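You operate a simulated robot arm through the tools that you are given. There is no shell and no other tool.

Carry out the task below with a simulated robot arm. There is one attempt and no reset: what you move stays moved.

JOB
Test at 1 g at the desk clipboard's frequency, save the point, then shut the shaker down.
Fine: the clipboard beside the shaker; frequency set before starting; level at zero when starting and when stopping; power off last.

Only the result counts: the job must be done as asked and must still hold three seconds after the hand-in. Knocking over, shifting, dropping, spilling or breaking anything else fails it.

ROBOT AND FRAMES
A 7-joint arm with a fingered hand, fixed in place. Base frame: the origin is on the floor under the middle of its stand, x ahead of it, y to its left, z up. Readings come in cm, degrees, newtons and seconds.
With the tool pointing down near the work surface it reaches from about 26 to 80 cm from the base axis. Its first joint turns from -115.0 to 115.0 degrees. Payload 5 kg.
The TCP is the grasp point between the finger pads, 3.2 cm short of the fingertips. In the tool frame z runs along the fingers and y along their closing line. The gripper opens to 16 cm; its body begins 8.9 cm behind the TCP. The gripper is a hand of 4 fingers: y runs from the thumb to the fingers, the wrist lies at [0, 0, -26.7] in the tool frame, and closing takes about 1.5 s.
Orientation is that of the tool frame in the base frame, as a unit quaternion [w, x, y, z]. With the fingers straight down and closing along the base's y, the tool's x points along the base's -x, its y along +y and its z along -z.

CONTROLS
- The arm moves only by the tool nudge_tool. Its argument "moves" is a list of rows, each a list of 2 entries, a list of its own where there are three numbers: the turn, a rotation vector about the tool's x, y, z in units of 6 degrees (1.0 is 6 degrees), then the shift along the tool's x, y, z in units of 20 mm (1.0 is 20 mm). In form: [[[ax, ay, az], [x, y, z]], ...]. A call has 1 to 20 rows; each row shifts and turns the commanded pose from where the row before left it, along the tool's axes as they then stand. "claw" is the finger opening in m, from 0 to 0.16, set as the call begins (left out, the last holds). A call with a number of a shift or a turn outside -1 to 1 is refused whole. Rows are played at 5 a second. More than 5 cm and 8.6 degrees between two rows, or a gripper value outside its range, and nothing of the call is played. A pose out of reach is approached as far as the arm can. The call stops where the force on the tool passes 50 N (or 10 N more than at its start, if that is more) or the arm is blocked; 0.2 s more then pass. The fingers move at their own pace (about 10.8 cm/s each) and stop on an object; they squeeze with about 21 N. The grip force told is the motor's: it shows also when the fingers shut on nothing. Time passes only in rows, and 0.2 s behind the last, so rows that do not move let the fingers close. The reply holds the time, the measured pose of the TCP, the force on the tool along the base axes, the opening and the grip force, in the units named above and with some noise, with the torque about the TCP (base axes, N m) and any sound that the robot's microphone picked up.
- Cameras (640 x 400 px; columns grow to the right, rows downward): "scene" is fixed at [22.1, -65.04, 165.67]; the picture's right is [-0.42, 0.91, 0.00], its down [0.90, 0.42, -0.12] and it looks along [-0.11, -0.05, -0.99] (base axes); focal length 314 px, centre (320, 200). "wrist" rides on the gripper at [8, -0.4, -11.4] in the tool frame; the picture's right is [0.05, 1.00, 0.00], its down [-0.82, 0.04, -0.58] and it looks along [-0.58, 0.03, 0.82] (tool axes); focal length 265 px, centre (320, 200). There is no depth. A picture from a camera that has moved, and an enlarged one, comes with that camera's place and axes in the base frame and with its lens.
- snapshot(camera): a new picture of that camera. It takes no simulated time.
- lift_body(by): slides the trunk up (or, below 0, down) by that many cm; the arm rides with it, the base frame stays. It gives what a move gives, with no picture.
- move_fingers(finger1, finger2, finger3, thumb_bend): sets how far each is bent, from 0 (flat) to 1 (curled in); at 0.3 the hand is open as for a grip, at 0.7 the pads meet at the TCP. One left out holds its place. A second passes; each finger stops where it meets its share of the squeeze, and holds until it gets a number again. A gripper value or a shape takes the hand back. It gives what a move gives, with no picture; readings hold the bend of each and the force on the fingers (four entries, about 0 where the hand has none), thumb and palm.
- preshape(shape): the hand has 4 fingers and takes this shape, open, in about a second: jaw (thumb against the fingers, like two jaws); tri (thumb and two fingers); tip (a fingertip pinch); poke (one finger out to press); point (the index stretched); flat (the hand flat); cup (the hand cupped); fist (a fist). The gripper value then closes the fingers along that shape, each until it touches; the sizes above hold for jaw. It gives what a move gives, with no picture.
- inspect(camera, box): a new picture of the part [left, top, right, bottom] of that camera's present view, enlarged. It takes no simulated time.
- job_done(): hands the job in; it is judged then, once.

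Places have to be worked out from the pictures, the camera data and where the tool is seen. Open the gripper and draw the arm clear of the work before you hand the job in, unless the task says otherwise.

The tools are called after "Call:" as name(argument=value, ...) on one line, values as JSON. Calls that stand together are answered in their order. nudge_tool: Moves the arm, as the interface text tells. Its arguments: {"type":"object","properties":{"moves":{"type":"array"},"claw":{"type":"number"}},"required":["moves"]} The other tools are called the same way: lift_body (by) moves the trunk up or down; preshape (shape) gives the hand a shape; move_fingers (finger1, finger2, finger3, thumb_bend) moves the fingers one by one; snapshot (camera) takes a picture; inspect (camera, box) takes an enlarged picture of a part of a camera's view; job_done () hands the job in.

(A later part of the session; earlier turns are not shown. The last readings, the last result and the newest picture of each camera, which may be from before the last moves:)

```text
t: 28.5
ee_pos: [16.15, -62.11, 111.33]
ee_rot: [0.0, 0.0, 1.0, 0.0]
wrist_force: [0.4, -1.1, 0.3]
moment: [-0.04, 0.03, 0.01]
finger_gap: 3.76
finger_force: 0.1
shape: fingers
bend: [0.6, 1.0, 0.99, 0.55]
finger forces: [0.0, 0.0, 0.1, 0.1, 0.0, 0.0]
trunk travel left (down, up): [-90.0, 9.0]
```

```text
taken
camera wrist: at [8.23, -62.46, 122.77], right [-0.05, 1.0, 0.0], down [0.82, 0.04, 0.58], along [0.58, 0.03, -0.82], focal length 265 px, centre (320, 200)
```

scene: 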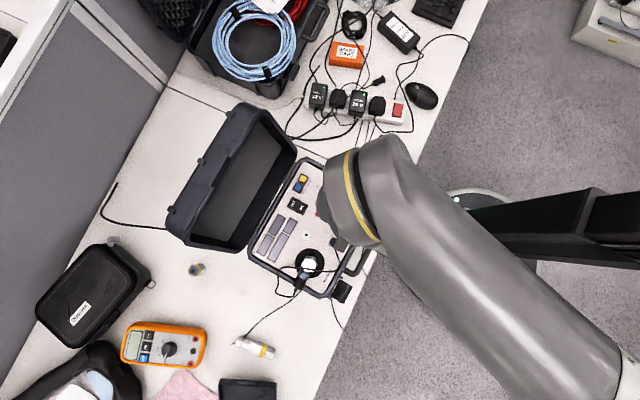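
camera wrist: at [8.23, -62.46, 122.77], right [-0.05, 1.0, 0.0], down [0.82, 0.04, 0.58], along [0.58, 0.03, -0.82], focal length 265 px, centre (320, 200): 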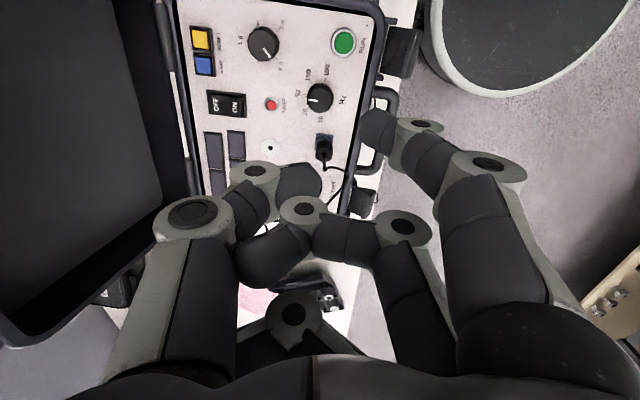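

Finger 1 ends up offset and thumb gets in the way, so I'll go back to the closed pinch with fingers 1 and 3 curled up (they sit ~3 cm above the pinch tips) and press with the thumb dome, relying on measured positions and contact forces.

Call:
preshape(shape="tip")

Call:
nudge_tool(moves=[[[0, 0, 0], [0, 0, 0]], [[0, 0, 0], [0, 0, 0]], [[0, 0, 0], [0, 0, 0]], [[0, 0, 0], [0, 0, 0]], [[0, 0, 0], [0, 0, 0]], [[0, 0, 0], [0, 0, 0]], [[0, 0, 0], [0, 0, 0]]], claw=0.0)

Call:
inspect(camera="wrist", box=[220, 110, 420, 235])

Call:
move_fingers(finger1=1.0, finger3=1.0)

```text
t: 29.4
ee_pos: [16.21, -62.14, 111.27]
ee_rot: [-0.001, 0.0, 1.0, 0.0]
wrist_force: [0.1, -0.1, -0.1]
moment: [0.0, -0.01, -0.02]
finger_gap: 16.01
finger_force: 0.1
shape: tip
bend: [0.01, 0.3, 0.01, 0.3]
finger forces: [0.1, 0.1, 0.1, 0.0, 0.0, 0.1]
trunk travel left (down, up): [-90.0, 9.0]
```

```text
t: 31.0
ee_pos: [16.12, -61.97, 111.27]
ee_rot: [0.0, 0.0, 1.0, 0.0]
wrist_force: [-0.7, 0.0, -0.3]
moment: [0.01, 0.0, 0.02]
finger_gap: 0.02
finger_force: 21.2
shape: tip
bend: [0.27, 0.64, 0.27, 0.67]
finger forces: [0.0, 0.1, 0.0, 0.1, 0.0, 0.0]
trunk travel left (down, up): [-90.0, 9.0]
```

```text
3.20 times, centred on (320, 172) of wrist
camera zoom: at [8.23, -62.46, 122.77], right [-0.05, 1.0, 0.0], down [0.82, 0.04, 0.58], along [0.58, 0.03, -0.82], focal length 849 px, centre (320, 288)
```

zoom: 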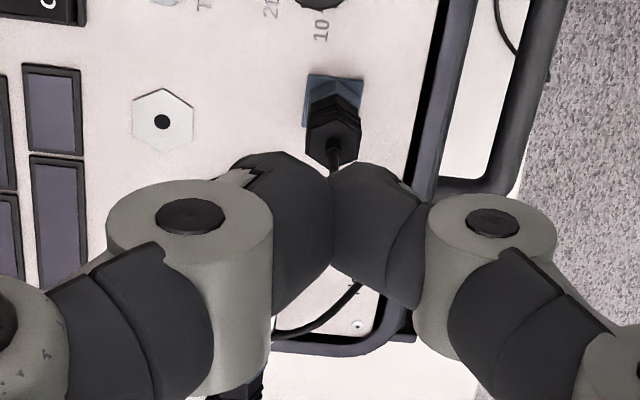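

```text
t: 32.0
ee_pos: [16.16, -62.14, 111.38]
ee_rot: [0.0, 0.0, 1.0, 0.0]
wrist_force: [1.0, 0.0, -0.6]
moment: [0.01, -0.03, 0.02]
finger_gap: 5.19
finger_force: 0.1
shape: fingers
bend: [1.0, 0.64, 1.0, 0.67]
finger forces: [0.0, 0.0, 0.0, 0.0, 0.0, 0.0]
trunk travel left (down, up): [-90.0, 9.0]
```

Pinch dome offsets measured: thumb dome ≈0.65 cm to -y of the TCP. I'll move above the rocker's ON half, TCP (17.4,-71.25), fingertips ~2.5 cm above the panel.

Call:
nudge_tool(moves=[[[0, 0, 0], [-0.078, -0.58, 0.5]], [[0, 0, 0], [-0.078, -0.58, 0.5]], [[0, 0, 0], [-0.078, -0.58, 0.5]], [[0, 0, 0], [-0.078, -0.58, 0.5]], [[0, 0, 0], [-0.078, -0.58, 0.5]], [[0, 0, 0], [-0.078, -0.58, 0.5]], [[0, 0, 0], [-0.078, -0.58, 0.5]], [[0, 0, 0], [-0.078, -0.58, 0.5]], [[0, 0, 0], [0, 0, 0.8]], [[0, 0, 0], [0, 0, 0.8]], [[0, 0, 0], [0, 0, 0.8]], [[0, 0, 0], [0, 0, 0.8]], [[0, 0, 0], [0, 0, 0]]])

Call:
snapshot(camera="wrist")

Call:
snapshot(camera="scene")

```text
t: 34.8
ee_pos: [17.5, -71.26, 96.91]
ee_rot: [0.0, 0.001, 1.0, 0.0]
wrist_force: [0.0, -0.2, -0.4]
moment: [0.01, 0.02, 0.03]
finger_gap: 5.18
finger_force: 0.1
shape: fingers
bend: [1.0, 0.64, 1.0, 0.67]
finger forces: [0.1, 0.1, 0.0, 0.0, 0.1, 0.0]
trunk travel left (down, up): [-90.0, 9.0]
```

```text
taken
camera wrist: at [9.53, -71.66, 108.44], right [-0.05, 1.0, 0.0], down [0.82, 0.04, 0.58], along [0.58, 0.03, -0.82], focal length 265 px, centre (320, 200)
```

wrist: 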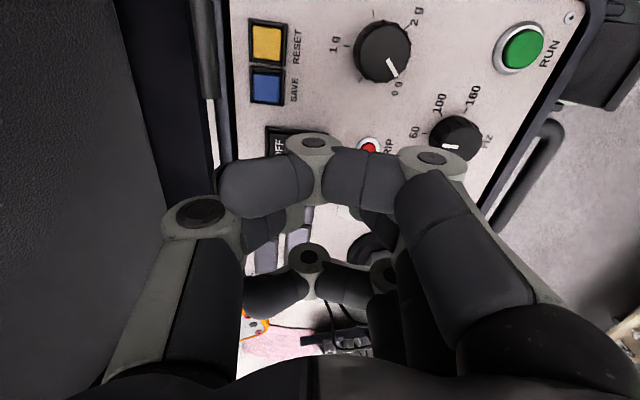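

```text
taken
```

scene: 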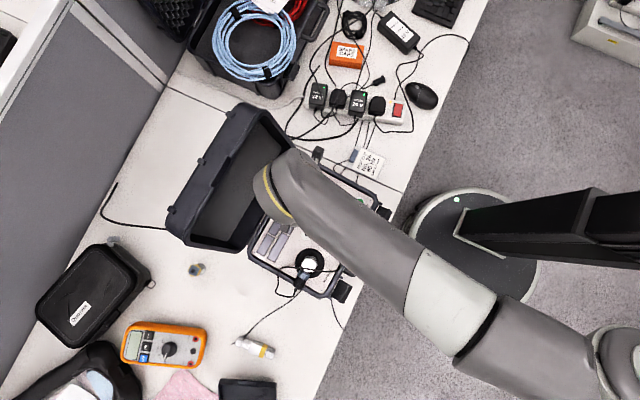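

Everything is clear; ray check puts the ON label near y≈-71.8. I'll descend in 2 mm steps, watching force.

Call:
nudge_tool(moves=[[[0, 0, 0], [0, 0.07, 0.15]], [[0, 0, 0], [0, 0, 0.15]], [[0, 0, 0], [0, 0, 0.15]], [[0, 0, 0], [0, 0, 0.15]], [[0, 0, 0], [0, 0, 0]]])

Call:
nudge_tool(moves=[[[0, 0, 0], [0, 0, 0.1]], [[0, 0, 0], [0, 0, 0.1]], [[0, 0, 0], [0, 0, 0]]])

```text
t: 36.0
ee_pos: [17.55, -71.11, 95.73]
ee_rot: [0.0, 0.0, 1.0, 0.001]
wrist_force: [0.6, 0.3, -0.4]
moment: [-0.01, 0.03, -0.02]
finger_gap: 5.16
finger_force: 0.0
shape: fingers
bend: [1.0, 0.64, 1.0, 0.67]
finger forces: [0.0, 0.0, 0.0, 0.0, 0.1, 0.0]
trunk travel left (down, up): [-90.0, 9.0]
```

```text
t: 36.8
ee_pos: [17.37, -71.3, 95.33]
ee_rot: [0.0, -0.001, 1.0, 0.0]
wrist_force: [-0.4, -0.9, -0.7]
moment: [-0.03, 0.0, 0.03]
finger_gap: 5.17
finger_force: 0.0
shape: fingers
bend: [1.0, 0.64, 1.0, 0.67]
finger forces: [0.0, 0.0, 0.1, 0.0, 0.0, 0.0]
trunk travel left (down, up): [-90.0, 9.0]
```

No contact yet at TCP z≈95.3. Continuing down in small steps.

Call:
nudge_tool(moves=[[[0, 0, 0], [0, 0, 0.1]], [[0, 0, 0], [0, 0, 0]]])

Call:
nudge_tool(moves=[[[0, 0, 0], [0, 0, 0.1]], [[0, 0, 0], [0, 0, 0]]])

Call:
nudge_tool(moves=[[[0, 0, 0], [0, 0, 0.1]], [[0, 0, 0], [0, 0, 0]]])

```text
t: 37.4
ee_pos: [17.33, -71.24, 95.07]
ee_rot: [0.0, 0.0, 1.0, 0.0]
wrist_force: [0.0, -0.4, -0.2]
moment: [-0.02, -0.01, 0.0]
finger_gap: 5.17
finger_force: 0.2
shape: fingers
bend: [1.0, 0.64, 1.0, 0.67]
finger forces: [0.0, 0.1, 0.0, 0.0, 0.0, 0.0]
trunk travel left (down, up): [-90.0, 9.0]
```

```text
t: 38.0
ee_pos: [17.32, -71.31, 94.98]
ee_rot: [0.0, 0.0, 1.0, 0.0]
wrist_force: [-0.2, 0.2, -0.1]
moment: [0.02, 0.01, -0.01]
finger_gap: 5.21
finger_force: 0.1
shape: fingers
bend: [1.0, 0.64, 1.0, 0.67]
finger forces: [0.0, 0.1, 0.0, 0.0, 0.0, 0.0]
trunk travel left (down, up): [-90.0, 9.0]
```

```text
t: 38.6
ee_pos: [17.31, -71.43, 94.8]
ee_rot: [0.0, 0.0, 1.0, 0.0]
wrist_force: [-0.6, 0.8, -0.5]
moment: [-0.01, 0.0, 0.02]
finger_gap: 5.19
finger_force: 0.1
shape: fingers
bend: [1.0, 0.64, 1.0, 0.67]
finger forces: [0.1, 0.0, 0.1, 0.1, 0.1, 0.1]
trunk travel left (down, up): [-90.0, 9.0]
```

Still no contact at 94.8. Continuing down.

Call:
nudge_tool(moves=[[[0, 0, 0], [0, 0, 0.1]], [[0, 0, 0], [0, 0, 0]]])

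Call:
nudge_tool(moves=[[[0, 0, 0], [0, 0, 0.1]], [[0, 0, 0], [0, 0, 0]]])

Call:
nudge_tool(moves=[[[0, 0, 0], [0, 0, 0.1]], [[0, 0, 0], [0, 0, 0]]])

```text
t: 39.2
ee_pos: [17.38, -71.22, 94.62]
ee_rot: [0.0, 0.001, 1.0, 0.001]
wrist_force: [0.2, -0.4, 2.2]
moment: [-0.03, -0.03, 0.03]
finger_gap: 5.2
finger_force: 0.1
shape: fingers
bend: [1.0, 0.64, 1.0, 0.67]
finger forces: [0.0, 0.1, 0.0, 0.1, 0.1, 0.1]
trunk travel left (down, up): [-90.0, 9.0]
```

```text
t: 39.8
ee_pos: [17.38, -71.31, 94.5]
ee_rot: [0.0, 0.0, 1.0, 0.0]
wrist_force: [-0.2, -0.5, -0.3]
moment: [0.0, 0.03, 0.01]
finger_gap: 5.18
finger_force: 0.1
shape: fingers
bend: [1.0, 0.64, 1.0, 0.67]
finger forces: [0.0, 0.0, 0.0, 0.1, 0.0, 0.0]
trunk travel left (down, up): [-90.0, 9.0]
```

```text
t: 40.4
ee_pos: [17.45, -71.35, 94.39]
ee_rot: [0.0, 0.001, 1.0, -0.001]
wrist_force: [1.3, -0.8, 10.9]
moment: [-0.15, 0.04, 0.01]
finger_gap: 5.16
finger_force: 0.0
shape: fingers
bend: [1.0, 0.64, 1.0, 0.68]
finger forces: [0.0, 0.0, 0.0, 0.0, 0.0, 0.0]
trunk travel left (down, up): [-90.0, 9.0]
```

Force rose to 2 N, dropped, then 11 N against a stop, consistent with the rocker flipping. I'll lift off and move aside to look at the panel and displays.

Call:
nudge_tool(moves=[[[0, 0, 0], [0, 0, -0.5]], [[0, 0, 0], [0, 0, -1]], [[0, 0, 0], [0, 0, -1]], [[0, 0, 0], [0, 0, -1]], [[0, 0, 0], [0.5, 0.5, -1]], [[0, 0, 0], [0.5, 0.5, -1]], [[0, 0, 0], [0.5, 0.5, -1]], [[0, 0, 0], [0.5, 0.5, -1]], [[0, 0, 0], [0.5, 0.5, -1]], [[0, 0, 0], [0.5, 0.5, -1]]])

Call:
snapshot(camera="wrist")

Call:
inspect(camera="scene", box=[240, 150, 400, 300])

```text
t: 42.6
ee_pos: [11.32, -65.3, 113.23]
ee_rot: [0.001, 0.0, 1.0, -0.001]
wrist_force: [0.0, -0.9, 0.3]
moment: [0.01, -0.01, 0.0]
finger_gap: 5.18
finger_force: 0.1
shape: fingers
bend: [1.0, 0.64, 1.0, 0.68]
finger forces: [0.1, 0.0, 0.0, 0.1, 0.0, 0.0]
trunk travel left (down, up): [-90.0, 9.0]
```

```text
taken
camera wrist: at [3.34, -65.64, 124.78], right [-0.05, 1.0, 0.0], down [0.81, 0.04, 0.58], along [0.58, 0.03, -0.82], focal length 265 px, centre (320, 200)
```

wrist: 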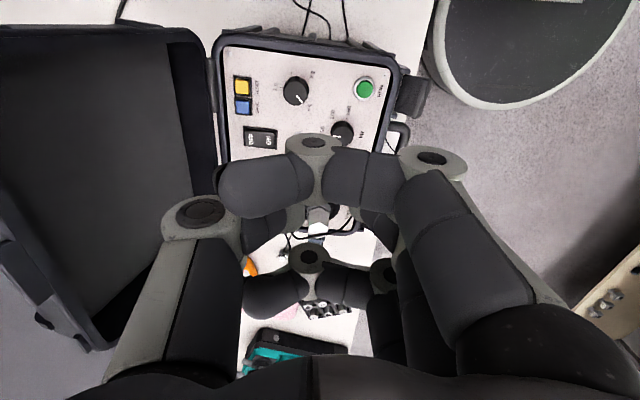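

```text
2.67 times, centred on (320, 225) of scene
camera zoom: at [22.1, -65.04, 165.67], right [-0.42, 0.91, 0.0], down [0.9, 0.42, -0.12], along [-0.11, -0.05, -0.99], focal length 838 px, centre (320, 133)
```

zoom: 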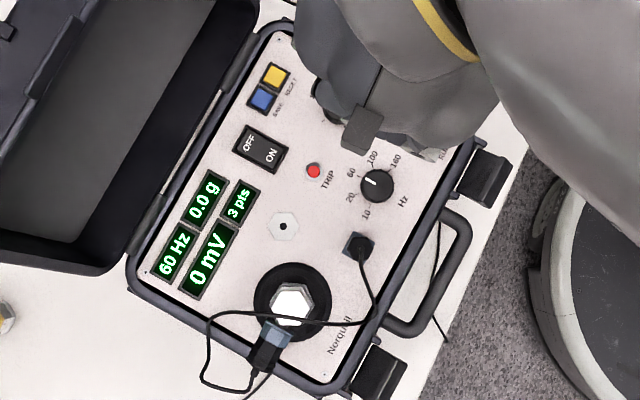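

Power is on: displays show 60 Hz, 0.0 g, 3 pts, 0 mV. Next, press RUN at about (10.65,-60.0); I'll move above it and tilt 12° so finger 2's dome is lowest.

Call:
nudge_tool(moves=[[[0, 0, 0], [0.0475, 0.3, 0.9]], [[0, 0, 0], [0.0475, 0.3, 0.9]], [[0, 0, 0], [0.0475, 0.3, 0.9]], [[0, 0, 0], [0.0475, 0.3, 0.9]], [[0, 0, 0], [0.0475, 0.3, 0.9]], [[0, 0, 0], [0.0475, 0.3, 0.9]], [[0, 0, 0], [0.0475, 0.3, 0.9]], [[0, 0, 0], [0.0475, 0.3, 0.9]], [[0, 0, 0], [0, 0, 0.4]], [[1, 0, 0], [0, 0, 0]], [[1, 0, 0], [0, 0, 0]], [[0, 0, 0], [0, 0, 0]]])

Call:
snapshot(camera="wrist")

Call:
inspect(camera="scene", box=[240, 150, 400, 300])

```text
t: 45.2
ee_pos: [10.57, -60.57, 97.8]
ee_rot: [0.0, 0.001, 0.994, -0.105]
wrist_force: [0.5, 0.0, 0.5]
moment: [-0.01, 0.0, -0.02]
finger_gap: 5.17
finger_force: 0.0
shape: fingers
bend: [1.0, 0.64, 1.0, 0.68]
finger forces: [0.1, 0.0, 0.0, 0.1, 0.0, 0.0]
trunk travel left (down, up): [-90.0, 9.0]
```

```text
taken
camera wrist: at [2.63, -58.55, 109.25], right [-0.05, 0.98, -0.21], down [0.82, 0.16, 0.56], along [0.58, -0.14, -0.81], focal length 265 px, centre (320, 200)
```

wrist: 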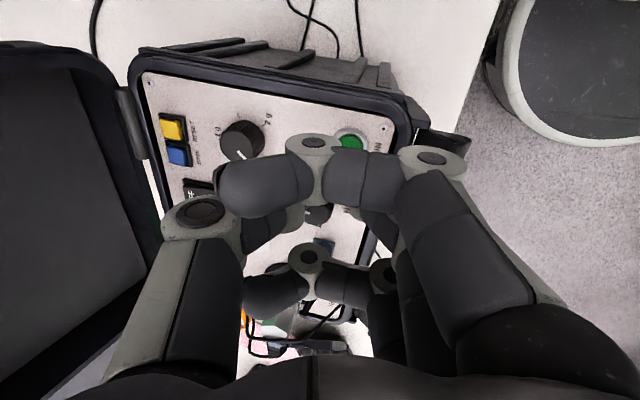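

```text
2.67 times, centred on (320, 225) of scene
camera zoom: at [22.1, -65.04, 165.67], right [-0.42, 0.91, 0.0], down [0.9, 0.42, -0.12], along [-0.11, -0.05, -0.99], focal length 838 px, centre (320, 133)
```

zoom: 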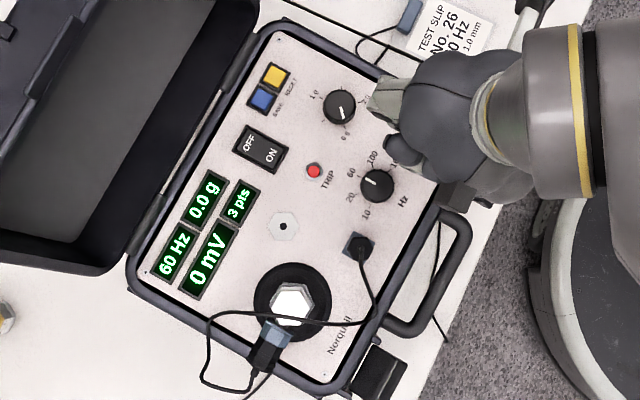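

The scene view confirms the hand is above RUN with displays unchanged. I'll descend vertically ~2.2 cm (tilted axes accounted for), then in small steps.

Call:
nudge_tool(moves=[[[0, 0, 0], [0, 0.082, 0.269]], [[0, 0, 0], [0, 0.082, 0.269]], [[0, 0, 0], [0, 0.082, 0.269]], [[0, 0, 0], [0, 0.082, 0.269]], [[0, 0, 0], [0, 0, 0]]])

Call:
nudge_tool(moves=[[[0, 0, 0], [0, 0.021, 0.098]], [[0, 0, 0], [0, 0.021, 0.098]], [[0, 0, 0], [0, 0, 0]]])

Call:
nudge_tool(moves=[[[0, 0, 0], [0, 0.021, 0.098]], [[0, 0, 0], [0, 0, 0]]])

```text
t: 46.4
ee_pos: [10.6, -60.32, 95.73]
ee_rot: [0.0, 0.0, 0.994, -0.105]
wrist_force: [-1.1, -0.2, -1.3]
moment: [-0.01, 0.01, -0.03]
finger_gap: 5.15
finger_force: 0.0
shape: fingers
bend: [1.0, 0.64, 1.0, 0.68]
finger forces: [0.1, 0.0, 0.0, 0.0, 0.0, 0.0]
trunk travel left (down, up): [-90.0, 9.0]
```

```text
t: 47.2
ee_pos: [10.5, -60.36, 95.34]
ee_rot: [0.0, 0.0, 0.994, -0.105]
wrist_force: [0.0, 0.7, 0.8]
moment: [0.0, -0.01, 0.03]
finger_gap: 5.14
finger_force: 0.1
shape: fingers
bend: [1.0, 0.64, 1.0, 0.68]
finger forces: [0.1, 0.0, 0.0, 0.0, 0.0, 0.0]
trunk travel left (down, up): [-90.0, 9.0]
```

```text
t: 47.8
ee_pos: [10.6, -60.42, 94.99]
ee_rot: [0.0, 0.0, 0.995, -0.105]
wrist_force: [-0.3, 0.3, -0.1]
moment: [0.02, -0.02, 0.01]
finger_gap: 5.18
finger_force: 0.1
shape: fingers
bend: [1.0, 0.64, 1.0, 0.68]
finger forces: [0.0, 0.1, 0.0, 0.1, 0.1, 0.0]
trunk travel left (down, up): [-90.0, 9.0]
```

No contact at 95.0. Continuing in single 2 mm steps.

Call:
nudge_tool(moves=[[[0, 0, 0], [0, 0.021, 0.098]], [[0, 0, 0], [0, 0, 0]]])

Call:
nudge_tool(moves=[[[0, 0, 0], [0, 0.0105, 0.049]], [[0, 0, 0], [0, 0, 0]]])

Call:
nudge_tool(moves=[[[0, 0, 0], [0, 0.0105, 0.049]], [[0, 0, 0], [0, 0, 0]]])

```text
t: 48.4
ee_pos: [10.62, -60.3, 94.9]
ee_rot: [-0.001, -0.001, 0.994, -0.105]
wrist_force: [-0.2, -0.3, -0.5]
moment: [0.0, 0.03, -0.01]
finger_gap: 5.18
finger_force: 0.1
shape: fingers
bend: [1.0, 0.64, 1.0, 0.68]
finger forces: [0.0, 0.0, 0.0, 0.0, 0.0, 0.0]
trunk travel left (down, up): [-90.0, 9.0]
```

```text
t: 49.0
ee_pos: [10.53, -60.29, 94.68]
ee_rot: [0.0, 0.0, 0.995, -0.105]
wrist_force: [0.0, -0.7, -0.2]
moment: [0.01, 0.0, 0.01]
finger_gap: 5.16
finger_force: 0.0
shape: fingers
bend: [1.0, 0.64, 1.0, 0.68]
finger forces: [0.0, 0.0, 0.0, 0.0, 0.0, 0.0]
trunk travel left (down, up): [-90.0, 9.0]
```

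```text
t: 49.6
ee_pos: [10.62, -60.2, 94.61]
ee_rot: [0.0, 0.0, 0.994, -0.105]
wrist_force: [0.1, 0.6, 0.3]
moment: [-0.03, 0.01, -0.01]
finger_gap: 5.2
finger_force: 0.0
shape: fingers
bend: [1.0, 0.64, 1.0, 0.68]
finger forces: [0.0, 0.1, 0.0, 0.1, 0.1, 0.0]
trunk travel left (down, up): [-90.0, 9.0]
```

Call:
nudge_tool(moves=[[[0, 0, 0], [0, 0.0105, 0.049]], [[0, 0, 0], [0, 0, 0]]])

Call:
nudge_tool(moves=[[[0, 0, 0], [0, 0.0105, 0.049]], [[0, 0, 0], [0, 0, 0]]])

Call:
nudge_tool(moves=[[[0, 0, 0], [0, 0.0105, 0.049]], [[0, 0, 0], [0, 0, 0]]])

Call:
inspect(camera="scene", box=[240, 150, 400, 300])

```text
t: 50.2
ee_pos: [10.71, -60.3, 94.55]
ee_rot: [-0.001, 0.0, 0.995, -0.104]
wrist_force: [-0.5, 0.2, -0.2]
moment: [0.02, -0.03, -0.01]
finger_gap: 5.17
finger_force: 0.1
shape: fingers
bend: [1.0, 0.64, 1.0, 0.68]
finger forces: [0.0, 0.0, 0.0, 0.1, 0.0, 0.0]
trunk travel left (down, up): [-90.0, 9.0]
```

```text
t: 50.8
ee_pos: [10.75, -60.35, 94.37]
ee_rot: [0.0, 0.0, 0.995, -0.104]
wrist_force: [0.4, -0.4, 0.1]
moment: [0.0, 0.03, 0.0]
finger_gap: 5.17
finger_force: 0.2
shape: fingers
bend: [1.0, 0.64, 1.0, 0.68]
finger forces: [0.0, 0.1, 0.0, 0.0, 0.0, 0.0]
trunk travel left (down, up): [-90.0, 9.0]
```

```text
t: 51.4
ee_pos: [10.7, -60.25, 94.43]
ee_rot: [0.0, 0.0, 0.995, -0.104]
wrist_force: [0.4, -0.5, 1.9]
moment: [-0.03, -0.03, -0.02]
finger_gap: 5.17
finger_force: 0.0
shape: fingers
bend: [1.0, 0.64, 1.0, 0.68]
finger forces: [0.0, 0.1, 0.1, 0.1, 0.0, 0.0]
trunk travel left (down, up): [-90.0, 9.0]
```

```text
2.67 times, centred on (320, 225) of scene
camera zoom: at [22.1, -65.04, 165.67], right [-0.42, 0.91, 0.0], down [0.9, 0.42, -0.12], along [-0.11, -0.05, -0.99], focal length 838 px, centre (320, 133)
```

zoom: 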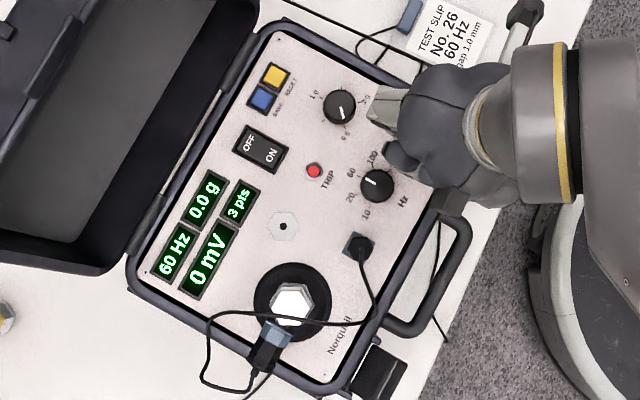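

Light contact (1.9 N) at about 94.4. I'll press 1 mm further per step and watch for a click/force change.

Call:
nudge_tool(moves=[[[0, 0, 0], [0, 0.0105, 0.049]], [[0, 0, 0], [0, 0, 0]]])

Call:
nudge_tool(moves=[[[0, 0, 0], [0, 0.0105, 0.049]], [[0, 0, 0], [0, 0, 0]]])

Call:
inspect(camera="scene", box=[240, 150, 400, 300])

```text
t: 52.0
ee_pos: [10.76, -60.18, 94.22]
ee_rot: [0.0, 0.0, 0.995, -0.104]
wrist_force: [0.0, -1.1, 3.3]
moment: [-0.03, 0.0, 0.0]
finger_gap: 5.19
finger_force: 0.0
shape: fingers
bend: [1.0, 0.65, 1.0, 0.68]
finger forces: [0.0, 0.0, 0.0, 0.1, 0.1, 0.1]
trunk travel left (down, up): [-90.0, 9.0]
heard: click
```

```text
t: 52.6
ee_pos: [10.73, -60.26, 94.32]
ee_rot: [0.0, 0.001, 0.994, -0.105]
wrist_force: [0.5, -0.5, 4.0]
moment: [-0.05, 0.01, -0.02]
finger_gap: 5.16
finger_force: 0.0
shape: fingers
bend: [1.0, 0.65, 1.0, 0.68]
finger forces: [0.0, 0.1, 0.0, 0.1, 0.1, 0.0]
trunk travel left (down, up): [-90.0, 9.0]
```

```text
2.67 times, centred on (320, 225) of scene
camera zoom: at [22.1, -65.04, 165.67], right [-0.42, 0.91, 0.0], down [0.9, 0.42, -0.12], along [-0.11, -0.05, -0.99], focal length 838 px, centre (320, 133)
```

zoom: 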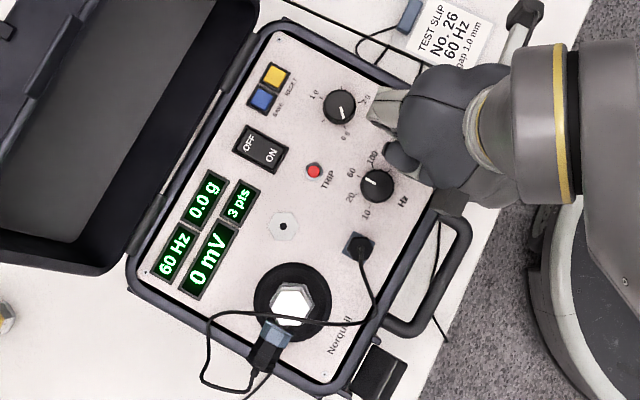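

A click was heard — RUN pressed once. I'll lift straight up and check the RUN lamp and displays.

Call:
nudge_tool(moves=[[[0, 0, 0], [0, -0.125, -0.587]], [[0, 0, 0], [0, -0.125, -0.587]], [[0, 0, 0], [0, -0.2, -0.95]], [[0, 0, 0], [0, -0.2, -0.95]], [[0, 0, 0], [0, -0.2, -0.95]], [[0, 0, 0], [0, -0.2, -0.95]], [[-1, 0, 0], [0, 0, 0]], [[-1, 0, 0], [0, 0, 0]], [[0, 0, 0], [0, 0, -1]], [[0, 0, 0], [0, 0, -1]]])

Call:
snapshot(camera="wrist")

Call:
inspect(camera="scene", box=[240, 150, 400, 300])

```text
t: 54.8
ee_pos: [10.67, -60.2, 108.5]
ee_rot: [0.001, 0.001, 1.0, 0.0]
wrist_force: [0.3, -0.8, -0.1]
moment: [-0.01, 0.01, 0.0]
finger_gap: 5.17
finger_force: 0.0
shape: fingers
bend: [1.0, 0.65, 1.0, 0.68]
finger forces: [0.1, 0.1, 0.0, 0.1, 0.0, 0.0]
trunk travel left (down, up): [-90.0, 9.0]
```

```text
taken
camera wrist: at [2.83, -60.62, 119.98], right [-0.05, 1.0, 0.0], down [0.82, 0.04, 0.58], along [0.58, 0.03, -0.82], focal length 265 px, centre (320, 200)
```

wrist: 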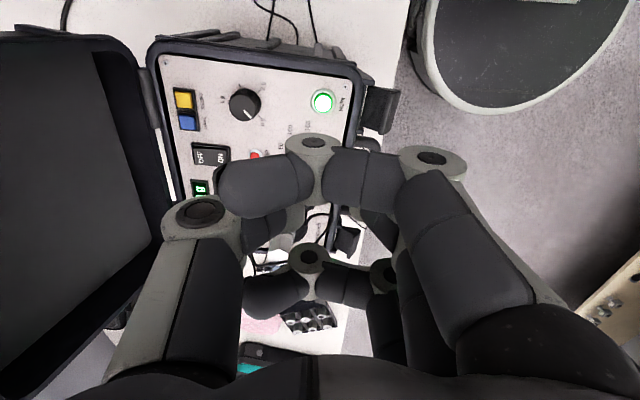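

```text
2.67 times, centred on (320, 225) of scene
camera zoom: at [22.1, -65.04, 165.67], right [-0.42, 0.91, 0.0], down [0.9, 0.42, -0.12], along [-0.11, -0.05, -0.99], focal length 838 px, centre (320, 133)
```

zoom: 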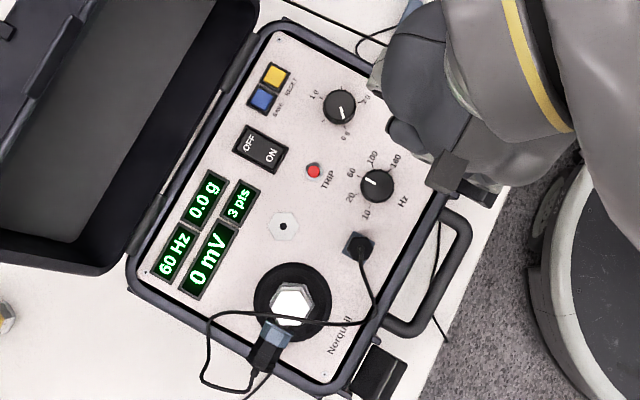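

RUN lamp is lit: the shaker is running at 0.0 g. Now for the level knob I need a grip that stays clear of the case; I'll preview the "tri" shape up here.

Call:
preshape(shape="tri")

Call:
nudge_tool(moves=[[[0, 0, 0], [0, 0, -0.5]], [[0, 0, 0], [0, 0, 0]], [[0, 0, 0], [0, 0, 0]], [[0, 0, 0], [0, 0, 0]], [[0, 0, 0], [0, 0, 0]], [[0, 0, 0], [0, 0, 0]], [[0, 0, 0], [0, 0, 0]]], claw=0.05)

Call:
snapshot(camera="wrist")

```text
t: 55.7
ee_pos: [10.83, -60.21, 108.42]
ee_rot: [0.0, 0.001, 1.0, 0.0]
wrist_force: [0.1, -0.1, 0.8]
moment: [0.01, -0.04, 0.0]
finger_gap: 16.01
finger_force: 0.0
shape: tri
bend: [0.3, 0.3, 0.01, 0.3]
finger forces: [0.0, 0.1, 0.0, 0.0, 0.0, 0.0]
trunk travel left (down, up): [-90.0, 9.0]
```

```text
t: 57.3
ee_pos: [10.72, -60.14, 109.4]
ee_rot: [0.001, 0.0, 1.0, 0.0]
wrist_force: [-0.1, -0.4, 0.5]
moment: [-0.02, 0.01, 0.0]
finger_gap: 5.05
finger_force: 0.0
shape: tri
bend: [0.73, 0.73, 0.01, 0.7]
finger forces: [0.0, 0.0, 0.1, 0.1, 0.0, 0.0]
trunk travel left (down, up): [-90.0, 9.0]
```

```text
taken
camera wrist: at [2.76, -60.59, 120.92], right [-0.05, 1.0, 0.0], down [0.82, 0.04, 0.58], along [0.58, 0.03, -0.82], focal length 265 px, centre (320, 200)
```

wrist: 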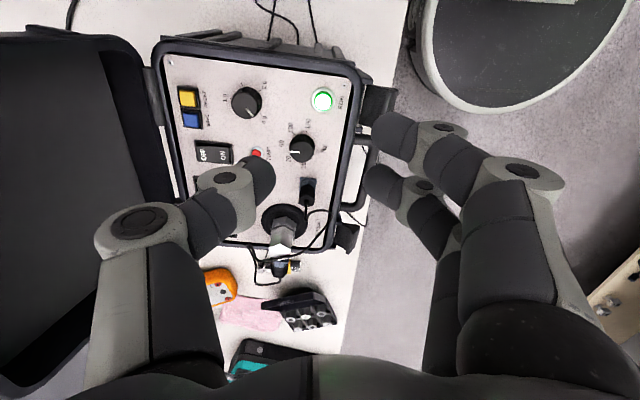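

"Tri"/"jaw" would crowd neighbouring parts when open. I'll test, in the air, closing finger 2 and thumb individually from the tip shape so fingers 1 and 3 can later stay curled.

Call:
preshape(shape="tip")

Call:
nudge_tool(moves=[[[0, 0, 0], [0, 0, 0]], [[0, 0, 0], [0, 0, 0]], [[0, 0, 0], [0, 0, 0]], [[0, 0, 0], [0, 0, 0]], [[0, 0, 0], [0, 0, 0]], [[0, 0, 0], [0, 0, 0]], [[0, 0, 0], [0, 0, 0]]], claw=0.045)

Call:
move_fingers(finger2=0.68, thumb_bend=0.68)

Call:
snapshot(camera="wrist")

```text
t: 58.2
ee_pos: [10.63, -60.16, 109.39]
ee_rot: [0.001, 0.0, 1.0, -0.001]
wrist_force: [-0.1, -0.1, -0.2]
moment: [-0.01, 0.0, 0.03]
finger_gap: 15.98
finger_force: 0.0
shape: tip
bend: [0.01, 0.3, 0.01, 0.3]
finger forces: [0.0, 0.1, 0.0, 0.1, 0.0, 0.1]
trunk travel left (down, up): [-90.0, 9.0]
```

```text
t: 59.8
ee_pos: [10.66, -60.16, 109.48]
ee_rot: [-0.001, 0.0, 1.0, 0.0]
wrist_force: [0.0, -0.5, -1.0]
moment: [0.04, 0.01, -0.02]
finger_gap: 4.56
finger_force: 0.1
shape: tip
bend: [0.01, 0.73, 0.01, 0.7]
finger forces: [0.0, 0.0, 0.0, 0.0, 0.0, 0.1]
trunk travel left (down, up): [-90.0, 9.0]
```

```text
t: 60.8
ee_pos: [10.7, -60.2, 109.46]
ee_rot: [-0.001, 0.0, 1.0, 0.001]
wrist_force: [-0.1, -0.3, -0.4]
moment: [0.0, 0.03, -0.01]
finger_gap: 13.04
finger_force: 0.1
shape: fingers
bend: [0.01, 0.68, 0.01, 0.68]
finger forces: [0.0, 0.0, 0.1, 0.0, 0.0, 0.0]
trunk travel left (down, up): [-90.0, 9.0]
```

```text
taken
camera wrist: at [2.76, -60.59, 120.92], right [-0.05, 1.0, 0.0], down [0.82, 0.04, 0.58], along [0.58, 0.03, -0.82], focal length 265 px, centre (320, 200)
```

wrist: 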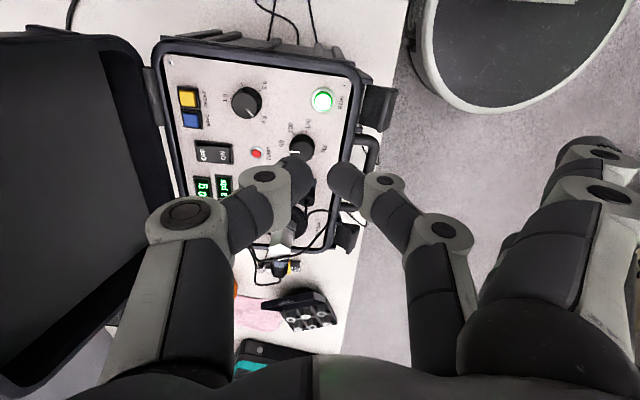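

Individual control works: at 0.68 the tips are ~1.3 cm apart, centred on the TCP. Now curl fingers 1 and 3 and open finger 2/thumb to ~0.59 to check the opening.

Call:
move_fingers(finger2=0.59, thumb_bend=0.59)

Call:
snapshot(camera="wrist")

Call:
move_fingers(finger1=1.0, finger3=1.0)

Call:
snapshot(camera="wrist")

```text
t: 61.8
ee_pos: [10.65, -60.2, 109.41]
ee_rot: [0.001, -0.001, 1.0, 0.0]
wrist_force: [-0.8, -0.5, 0.5]
moment: [0.01, 0.01, 0.02]
finger_gap: 14.76
finger_force: 0.0
shape: fingers
bend: [0.01, 0.59, 0.01, 0.59]
finger forces: [0.0, 0.1, 0.0, 0.0, 0.0, 0.1]
trunk travel left (down, up): [-90.0, 9.0]
```

```text
taken
camera wrist: at [2.76, -60.59, 120.92], right [-0.05, 1.0, 0.0], down [0.82, 0.04, 0.58], along [0.58, 0.03, -0.82], focal length 265 px, centre (320, 200)
```

wrist: 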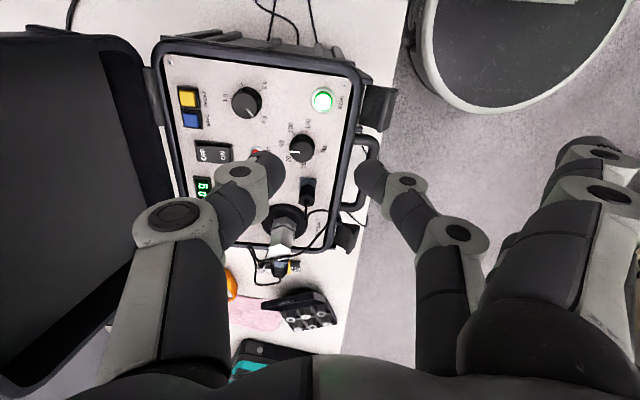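

```text
t: 62.8
ee_pos: [10.72, -60.19, 109.36]
ee_rot: [0.001, 0.0, 1.0, -0.001]
wrist_force: [-1.2, -0.2, 0.1]
moment: [0.0, 0.01, 0.0]
finger_gap: 5.6
finger_force: 0.0
shape: fingers
bend: [1.0, 0.59, 1.0, 0.59]
finger forces: [0.1, 0.0, 0.0, 0.1, 0.1, 0.1]
trunk travel left (down, up): [-90.0, 9.0]
```

```text
taken
camera wrist: at [2.76, -60.59, 120.92], right [-0.05, 1.0, 0.0], down [0.82, 0.04, 0.58], along [0.58, 0.03, -0.82], focal length 265 px, centre (320, 200)
```

wrist: 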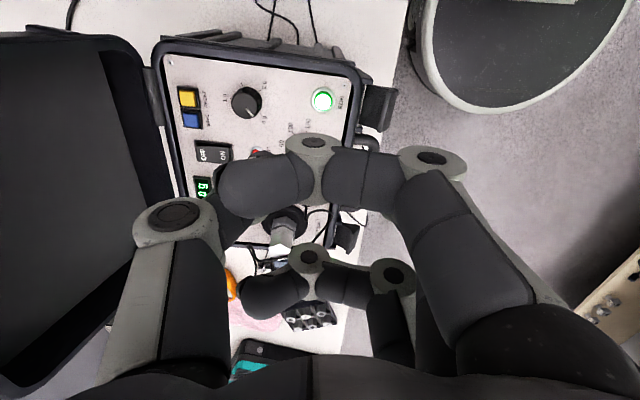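

The opening at 0.59 is ≈4.7 cm, centred. Let me refine the level knob's position from this view before moving over it.

Call:
inspect(camera="wrist", box=[180, 60, 340, 160])

Call:
inspect(camera="scene", box=[240, 150, 400, 300])

```text
4.00 times, centred on (260, 110) of wrist
camera zoom: at [2.76, -60.59, 120.92], right [-0.05, 1.0, 0.0], down [0.82, 0.04, 0.58], along [0.58, 0.03, -0.82], focal length 1062 px, centre (560, 560)
```

zoom: 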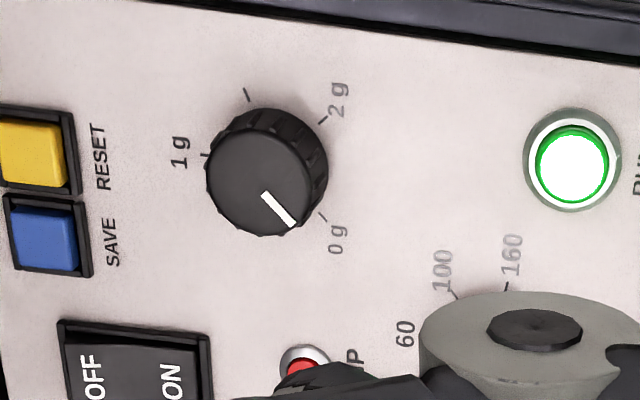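

```text
2.67 times, centred on (320, 225) of scene
camera zoom: at [22.1, -65.04, 165.67], right [-0.42, 0.91, 0.0], down [0.9, 0.42, -0.12], along [-0.11, -0.05, -0.99], focal length 838 px, centre (320, 133)
```

zoom: 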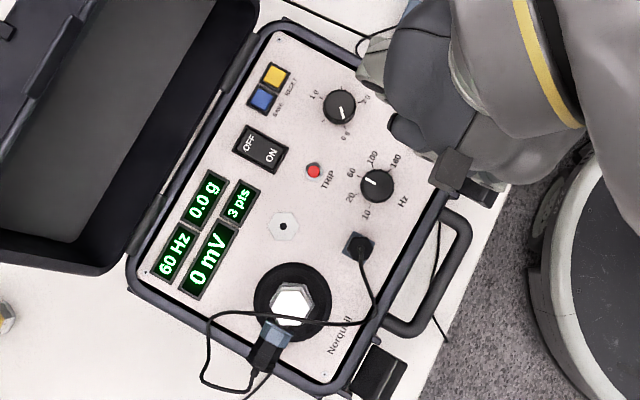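

Level knob centre refined to (11.15,-68.1). I'll move above it and yaw the hand 66° counter-clockwise so the clockwise turn to 1 g is in one stroke.

Call:
nudge_tool(moves=[[[0, 0, 0], [-0.05, -0.8, 0.4]], [[0, 0, 0], [-0.05, -0.8, 0.4]], [[0, 0, 0], [-0.05, -0.8, 0.4]], [[0, 0, 0], [-0.05, -0.8, 0.4]], [[0, 0, 0], [-0.05, -0.8, 0.4]], [[0, 0, -1], [0, 0, 0]], [[0, 0, -1], [0, 0, 0]], [[0, 0, -1], [0, 0, 0]], [[0, 0, -1], [0, 0, 0]], [[0, 0, -1], [0, 0, 0]], [[0, 0, -1], [0, 0, 0]], [[0, 0, -1], [0, 0, 0]], [[0, 0, -1], [0, 0, 0]], [[0, 0, -1], [0, 0, 0]], [[0, 0, -1], [0, 0, 0]], [[0, 0, -1], [0, 0, 0]], [[0, 0, 0], [0, 0, 0]]])

Call:
snapshot(camera="wrist")

Call:
snapshot(camera="scene")

```text
t: 66.4
ee_pos: [11.08, -68.41, 105.36]
ee_rot: [0.0, -0.545, 0.838, 0.0]
wrist_force: [0.4, -0.4, 0.0]
moment: [-0.01, -0.01, -0.02]
finger_gap: 5.59
finger_force: 0.1
shape: fingers
bend: [1.0, 0.59, 1.0, 0.59]
finger forces: [0.1, 0.1, 0.1, 0.1, 0.0, 0.0]
trunk travel left (down, up): [-90.0, 9.0]
```

```text
taken
camera wrist: at [8.43, -75.85, 116.85], right [-0.93, 0.36, 0.0], down [0.29, 0.76, 0.58], along [0.21, 0.54, -0.82], focal length 265 px, centre (320, 200)
```

wrist: 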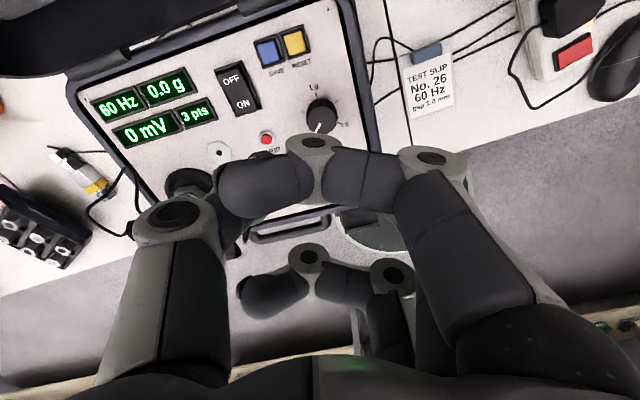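

```text
taken
```

scene: 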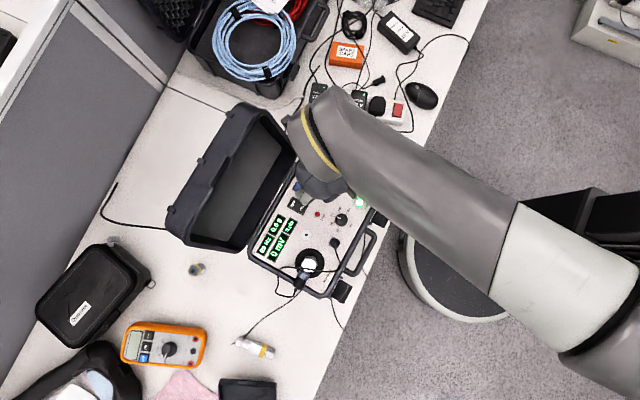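

Yaw reached 66°, and this view even shows the displays. Let me zoom in on the knob to fine-tune alignment.

Call:
inspect(camera="wrist", box=[270, 75, 370, 137])

```text
6.40 times, centred on (320, 106) of wrist
camera zoom: at [8.43, -75.85, 116.85], right [-0.93, 0.36, 0.0], down [0.29, 0.76, 0.58], along [0.21, 0.54, -0.82], focal length 1699 px, centre (320, 802)
```

zoom: 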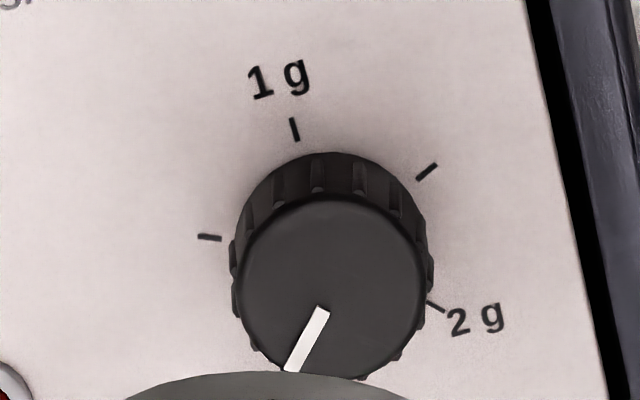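

Knob centre is within ~0.2 cm of the tool axis; the needed turn is about 134° clockwise. I'll narrow the opening slightly, fine-adjust, and descend to just above the knob.

Call:
move_fingers(finger2=0.61, thumb_bend=0.61)

Call:
nudge_tool(moves=[[[0, 0, 1], [0, 0, 0]], [[0, 0, 0], [-0.075, 0.05, 0.7]], [[0, 0, 0], [0, 0, 0.8]], [[0, 0, 0], [0, 0, 0.8]], [[0, 0, 0], [0, 0, 0.8]], [[0, 0, 0], [0, 0, 0.6]], [[0, 0, 0], [0, 0, 0]]])

Call:
snapshot(camera="wrist")

Call:
inspect(camera="scene", box=[240, 150, 400, 300])

```text
t: 67.4
ee_pos: [11.18, -68.31, 105.36]
ee_rot: [0.0, -0.544, 0.839, 0.001]
wrist_force: [-0.7, -0.1, -0.4]
moment: [0.02, -0.02, 0.01]
finger_gap: 5.47
finger_force: 0.1
shape: fingers
bend: [1.0, 0.61, 1.0, 0.61]
finger forces: [0.0, 0.0, 0.0, 0.0, 0.0, 0.0]
trunk travel left (down, up): [-90.0, 9.0]
```

```text
t: 69.0
ee_pos: [11.09, -68.28, 98.02]
ee_rot: [0.0, -0.499, 0.867, 0.0]
wrist_force: [-0.3, 0.1, 0.0]
moment: [0.01, 0.03, 0.02]
finger_gap: 5.5
finger_force: 0.1
shape: fingers
bend: [1.0, 0.61, 1.0, 0.61]
finger forces: [0.0, 0.1, 0.0, 0.0, 0.0, 0.0]
trunk travel left (down, up): [-90.0, 9.0]
```

```text
taken
camera wrist: at [7.46, -75.36, 109.55], right [-0.89, 0.46, 0.0], down [0.37, 0.73, 0.58], along [0.26, 0.51, -0.82], focal length 265 px, centre (320, 200)
```

wrist: 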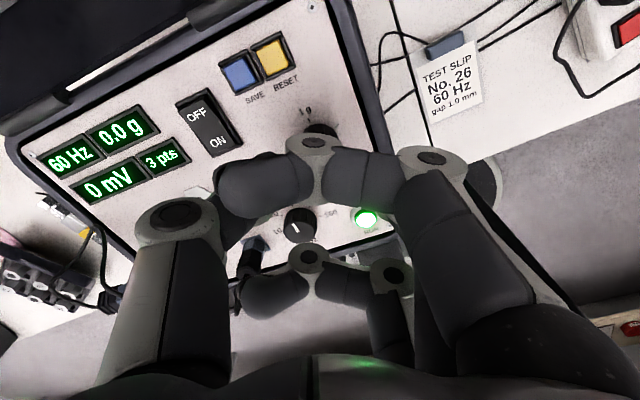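

```text
2.67 times, centred on (320, 225) of scene
camera zoom: at [22.1, -65.04, 165.67], right [-0.42, 0.91, 0.0], down [0.9, 0.42, -0.12], along [-0.11, -0.05, -0.99], focal length 838 px, centre (320, 133)
```

zoom: 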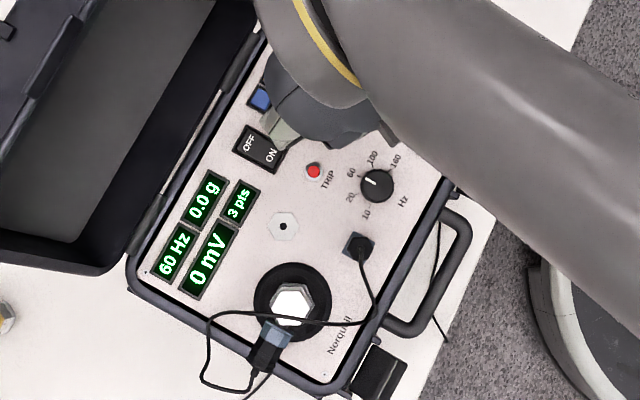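

Displays are visible from both cameras. Descending the last 3.6 cm around the knob with small steps.

Call:
nudge_tool(moves=[[[0, 0, 0], [0, 0, 0.3]], [[0, 0, 0], [0, 0, 0.3]], [[0, 0, 0], [0, 0, 0.3]], [[0, 0, 0], [0, 0, 0.3]], [[0, 0, 0], [0, 0, 0]]])

Call:
nudge_tool(moves=[[[0, 0, 0], [0, 0, 0.2]], [[0, 0, 0], [0, 0, 0.2]], [[0, 0, 0], [0, 0, 0.15]], [[0, 0, 0], [0, 0, 0]]])

Call:
inspect(camera="wrist", box=[180, 90, 420, 240])

```text
t: 70.2
ee_pos: [11.12, -68.08, 95.61]
ee_rot: [0.0, -0.5, 0.866, 0.001]
wrist_force: [0.3, 0.2, -0.3]
moment: [0.01, 0.0, -0.02]
finger_gap: 5.49
finger_force: 0.0
shape: fingers
bend: [1.0, 0.61, 1.0, 0.61]
finger forces: [0.0, 0.1, 0.1, 0.1, 0.1, 0.1]
trunk travel left (down, up): [-90.0, 9.0]
```

```text
t: 71.2
ee_pos: [11.01, -68.25, 94.48]
ee_rot: [-0.001, -0.5, 0.866, 0.0]
wrist_force: [-0.3, -0.1, 0.6]
moment: [0.02, 0.0, 0.0]
finger_gap: 5.51
finger_force: 0.0
shape: fingers
bend: [1.0, 0.61, 1.0, 0.61]
finger forces: [0.0, 0.0, 0.1, 0.0, 0.0, 0.0]
trunk travel left (down, up): [-90.0, 9.0]
```

```text
2.67 times, centred on (300, 165) of wrist
camera zoom: at [7.61, -75.34, 105.97], right [-0.89, 0.46, 0.0], down [0.37, 0.73, 0.58], along [0.26, 0.51, -0.82], focal length 708 px, centre (373, 293)
```

zoom: 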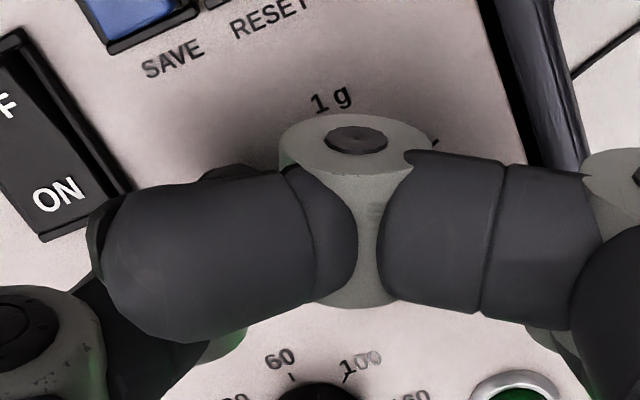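

No contact on the way down. Now close finger 2 and thumb on the knob.

Call:
move_fingers(finger2=0.68, thumb_bend=0.68)

```text
t: 72.2
ee_pos: [11.19, -68.19, 94.48]
ee_rot: [0.0, -0.5, 0.866, 0.0]
wrist_force: [0.4, -1.4, -1.3]
moment: [-0.02, 0.01, -0.02]
finger_gap: 5.26
finger_force: 5.6
shape: fingers
bend: [1.0, 0.63, 1.0, 0.66]
finger forces: [0.0, 5.2, 0.0, 0.0, 6.1, 0.0]
trunk travel left (down, up): [-90.0, 9.0]
```

Both tips are on the knob with ~5–6 N. I'll squeeze a bit more.

Call:
move_fingers(finger2=0.8, thumb_bend=0.8)

```text
t: 73.2
ee_pos: [11.41, -68.25, 94.33]
ee_rot: [0.001, -0.5, 0.866, 0.001]
wrist_force: [8.9, -8.0, 0.7]
moment: [-0.1, -0.06, -0.02]
finger_gap: 5.14
finger_force: 12.7
shape: fingers
bend: [1.0, 0.64, 1.0, 0.67]
finger forces: [0.0, 7.6, 0.0, 0.0, 18.8, 0.0]
trunk travel left (down, up): [-90.0, 9.0]
```

Thumb pushes harder than finger 2 (19 vs 8 N). I'll back the thumb command off to balance the grip.

Call:
move_fingers(finger2=0.8, thumb_bend=0.685)

Call:
inspect(camera="scene", box=[240, 150, 400, 300])

```text
t: 74.2
ee_pos: [11.12, -68.28, 94.49]
ee_rot: [0.0, -0.499, 0.867, 0.0]
wrist_force: [-1.3, 1.5, 1.2]
moment: [0.06, -0.03, -0.03]
finger_gap: 5.24
finger_force: 7.7
shape: fingers
bend: [1.0, 0.64, 1.0, 0.66]
finger forces: [0.0, 8.3, 0.0, 0.0, 6.9, 0.0]
trunk travel left (down, up): [-90.0, 9.0]
```

```text
2.67 times, centred on (320, 225) of scene
camera zoom: at [22.1, -65.04, 165.67], right [-0.42, 0.91, 0.0], down [0.9, 0.42, -0.12], along [-0.11, -0.05, -0.99], focal length 838 px, centre (320, 133)
```

zoom: 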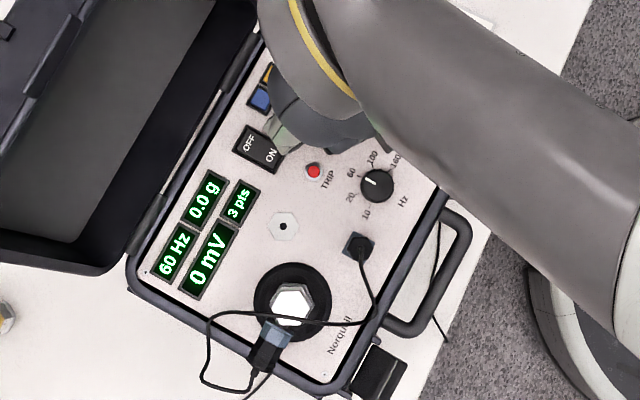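

Balanced at ~7–8 N. Start turning clockwise: 24° first, then read the display.

Call:
nudge_tool(moves=[[[0, 0, 1], [0, 0, 0]], [[0, 0, 1], [0, 0, 0]], [[0, 0, 1], [0, 0, 0]], [[0, 0, 1], [0, 0, 0]], [[0, 0, 0], [0, 0, 0]]])

Call:
inspect(camera="scene", box=[240, 150, 400, 300])

```text
t: 75.4
ee_pos: [11.14, -68.08, 94.46]
ee_rot: [0.0, -0.308, 0.951, -0.001]
wrist_force: [-0.7, -2.4, 7.4]
moment: [-0.07, 0.0, 0.01]
finger_gap: 5.23
finger_force: 8.5
shape: fingers
bend: [1.0, 0.64, 1.0, 0.66]
finger forces: [0.1, 8.0, 0.0, 0.1, 9.5, 0.0]
trunk travel left (down, up): [-90.0, 9.0]
```

```text
2.67 times, centred on (320, 225) of scene
camera zoom: at [22.1, -65.04, 165.67], right [-0.42, 0.91, 0.0], down [0.9, 0.42, -0.12], along [-0.11, -0.05, -0.99], focal length 838 px, centre (320, 133)
```

zoom: 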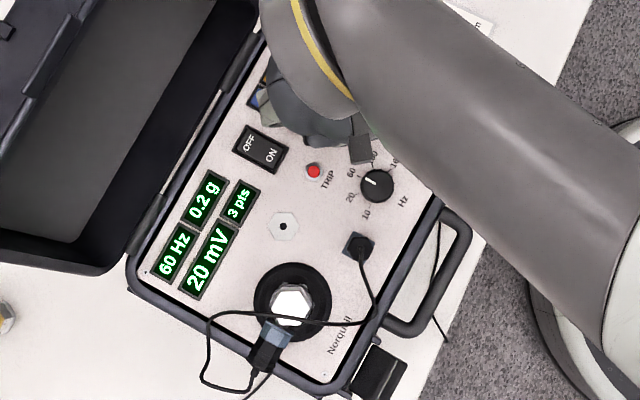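

Display reads 0.2 g, 20 mV – consistent with 24° of 135°. Continue clockwise another 48°.

Call:
nudge_tool(moves=[[[0, 0, 1], [0, 0, 0]], [[0, 0, 1], [0, 0, 0]], [[0, 0, 1], [0, 0, 0]], [[0, 0, 1], [0, 0, 0]], [[0, 0, 1], [0, 0, 0]], [[0, 0, 1], [0, 0, 0]], [[0, 0, 1], [0, 0, 0]], [[0, 0, 1], [0, 0, 0]], [[0, 0, 0], [0, 0, 0]]])

Call:
inspect(camera="scene", box=[240, 150, 400, 300])

```text
t: 77.4
ee_pos: [11.13, -67.86, 94.41]
ee_rot: [0.0, 0.105, 0.994, 0.0]
wrist_force: [-1.7, -4.7, 10.5]
moment: [-0.16, 0.08, 0.01]
finger_gap: 5.25
finger_force: 9.8
shape: fingers
bend: [1.0, 0.65, 1.0, 0.66]
finger forces: [0.0, 6.7, 0.1, 0.0, 11.7, 0.0]
trunk travel left (down, up): [-90.0, 9.0]
```

```text
2.67 times, centred on (320, 225) of scene
camera zoom: at [22.1, -65.04, 165.67], right [-0.42, 0.91, 0.0], down [0.9, 0.42, -0.12], along [-0.11, -0.05, -0.99], focal length 838 px, centre (320, 133)
```

zoom: 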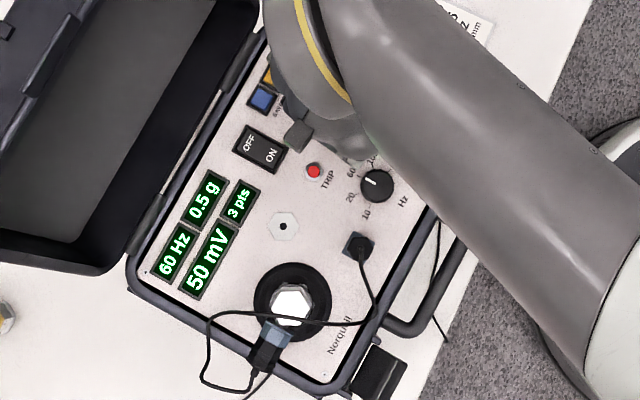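

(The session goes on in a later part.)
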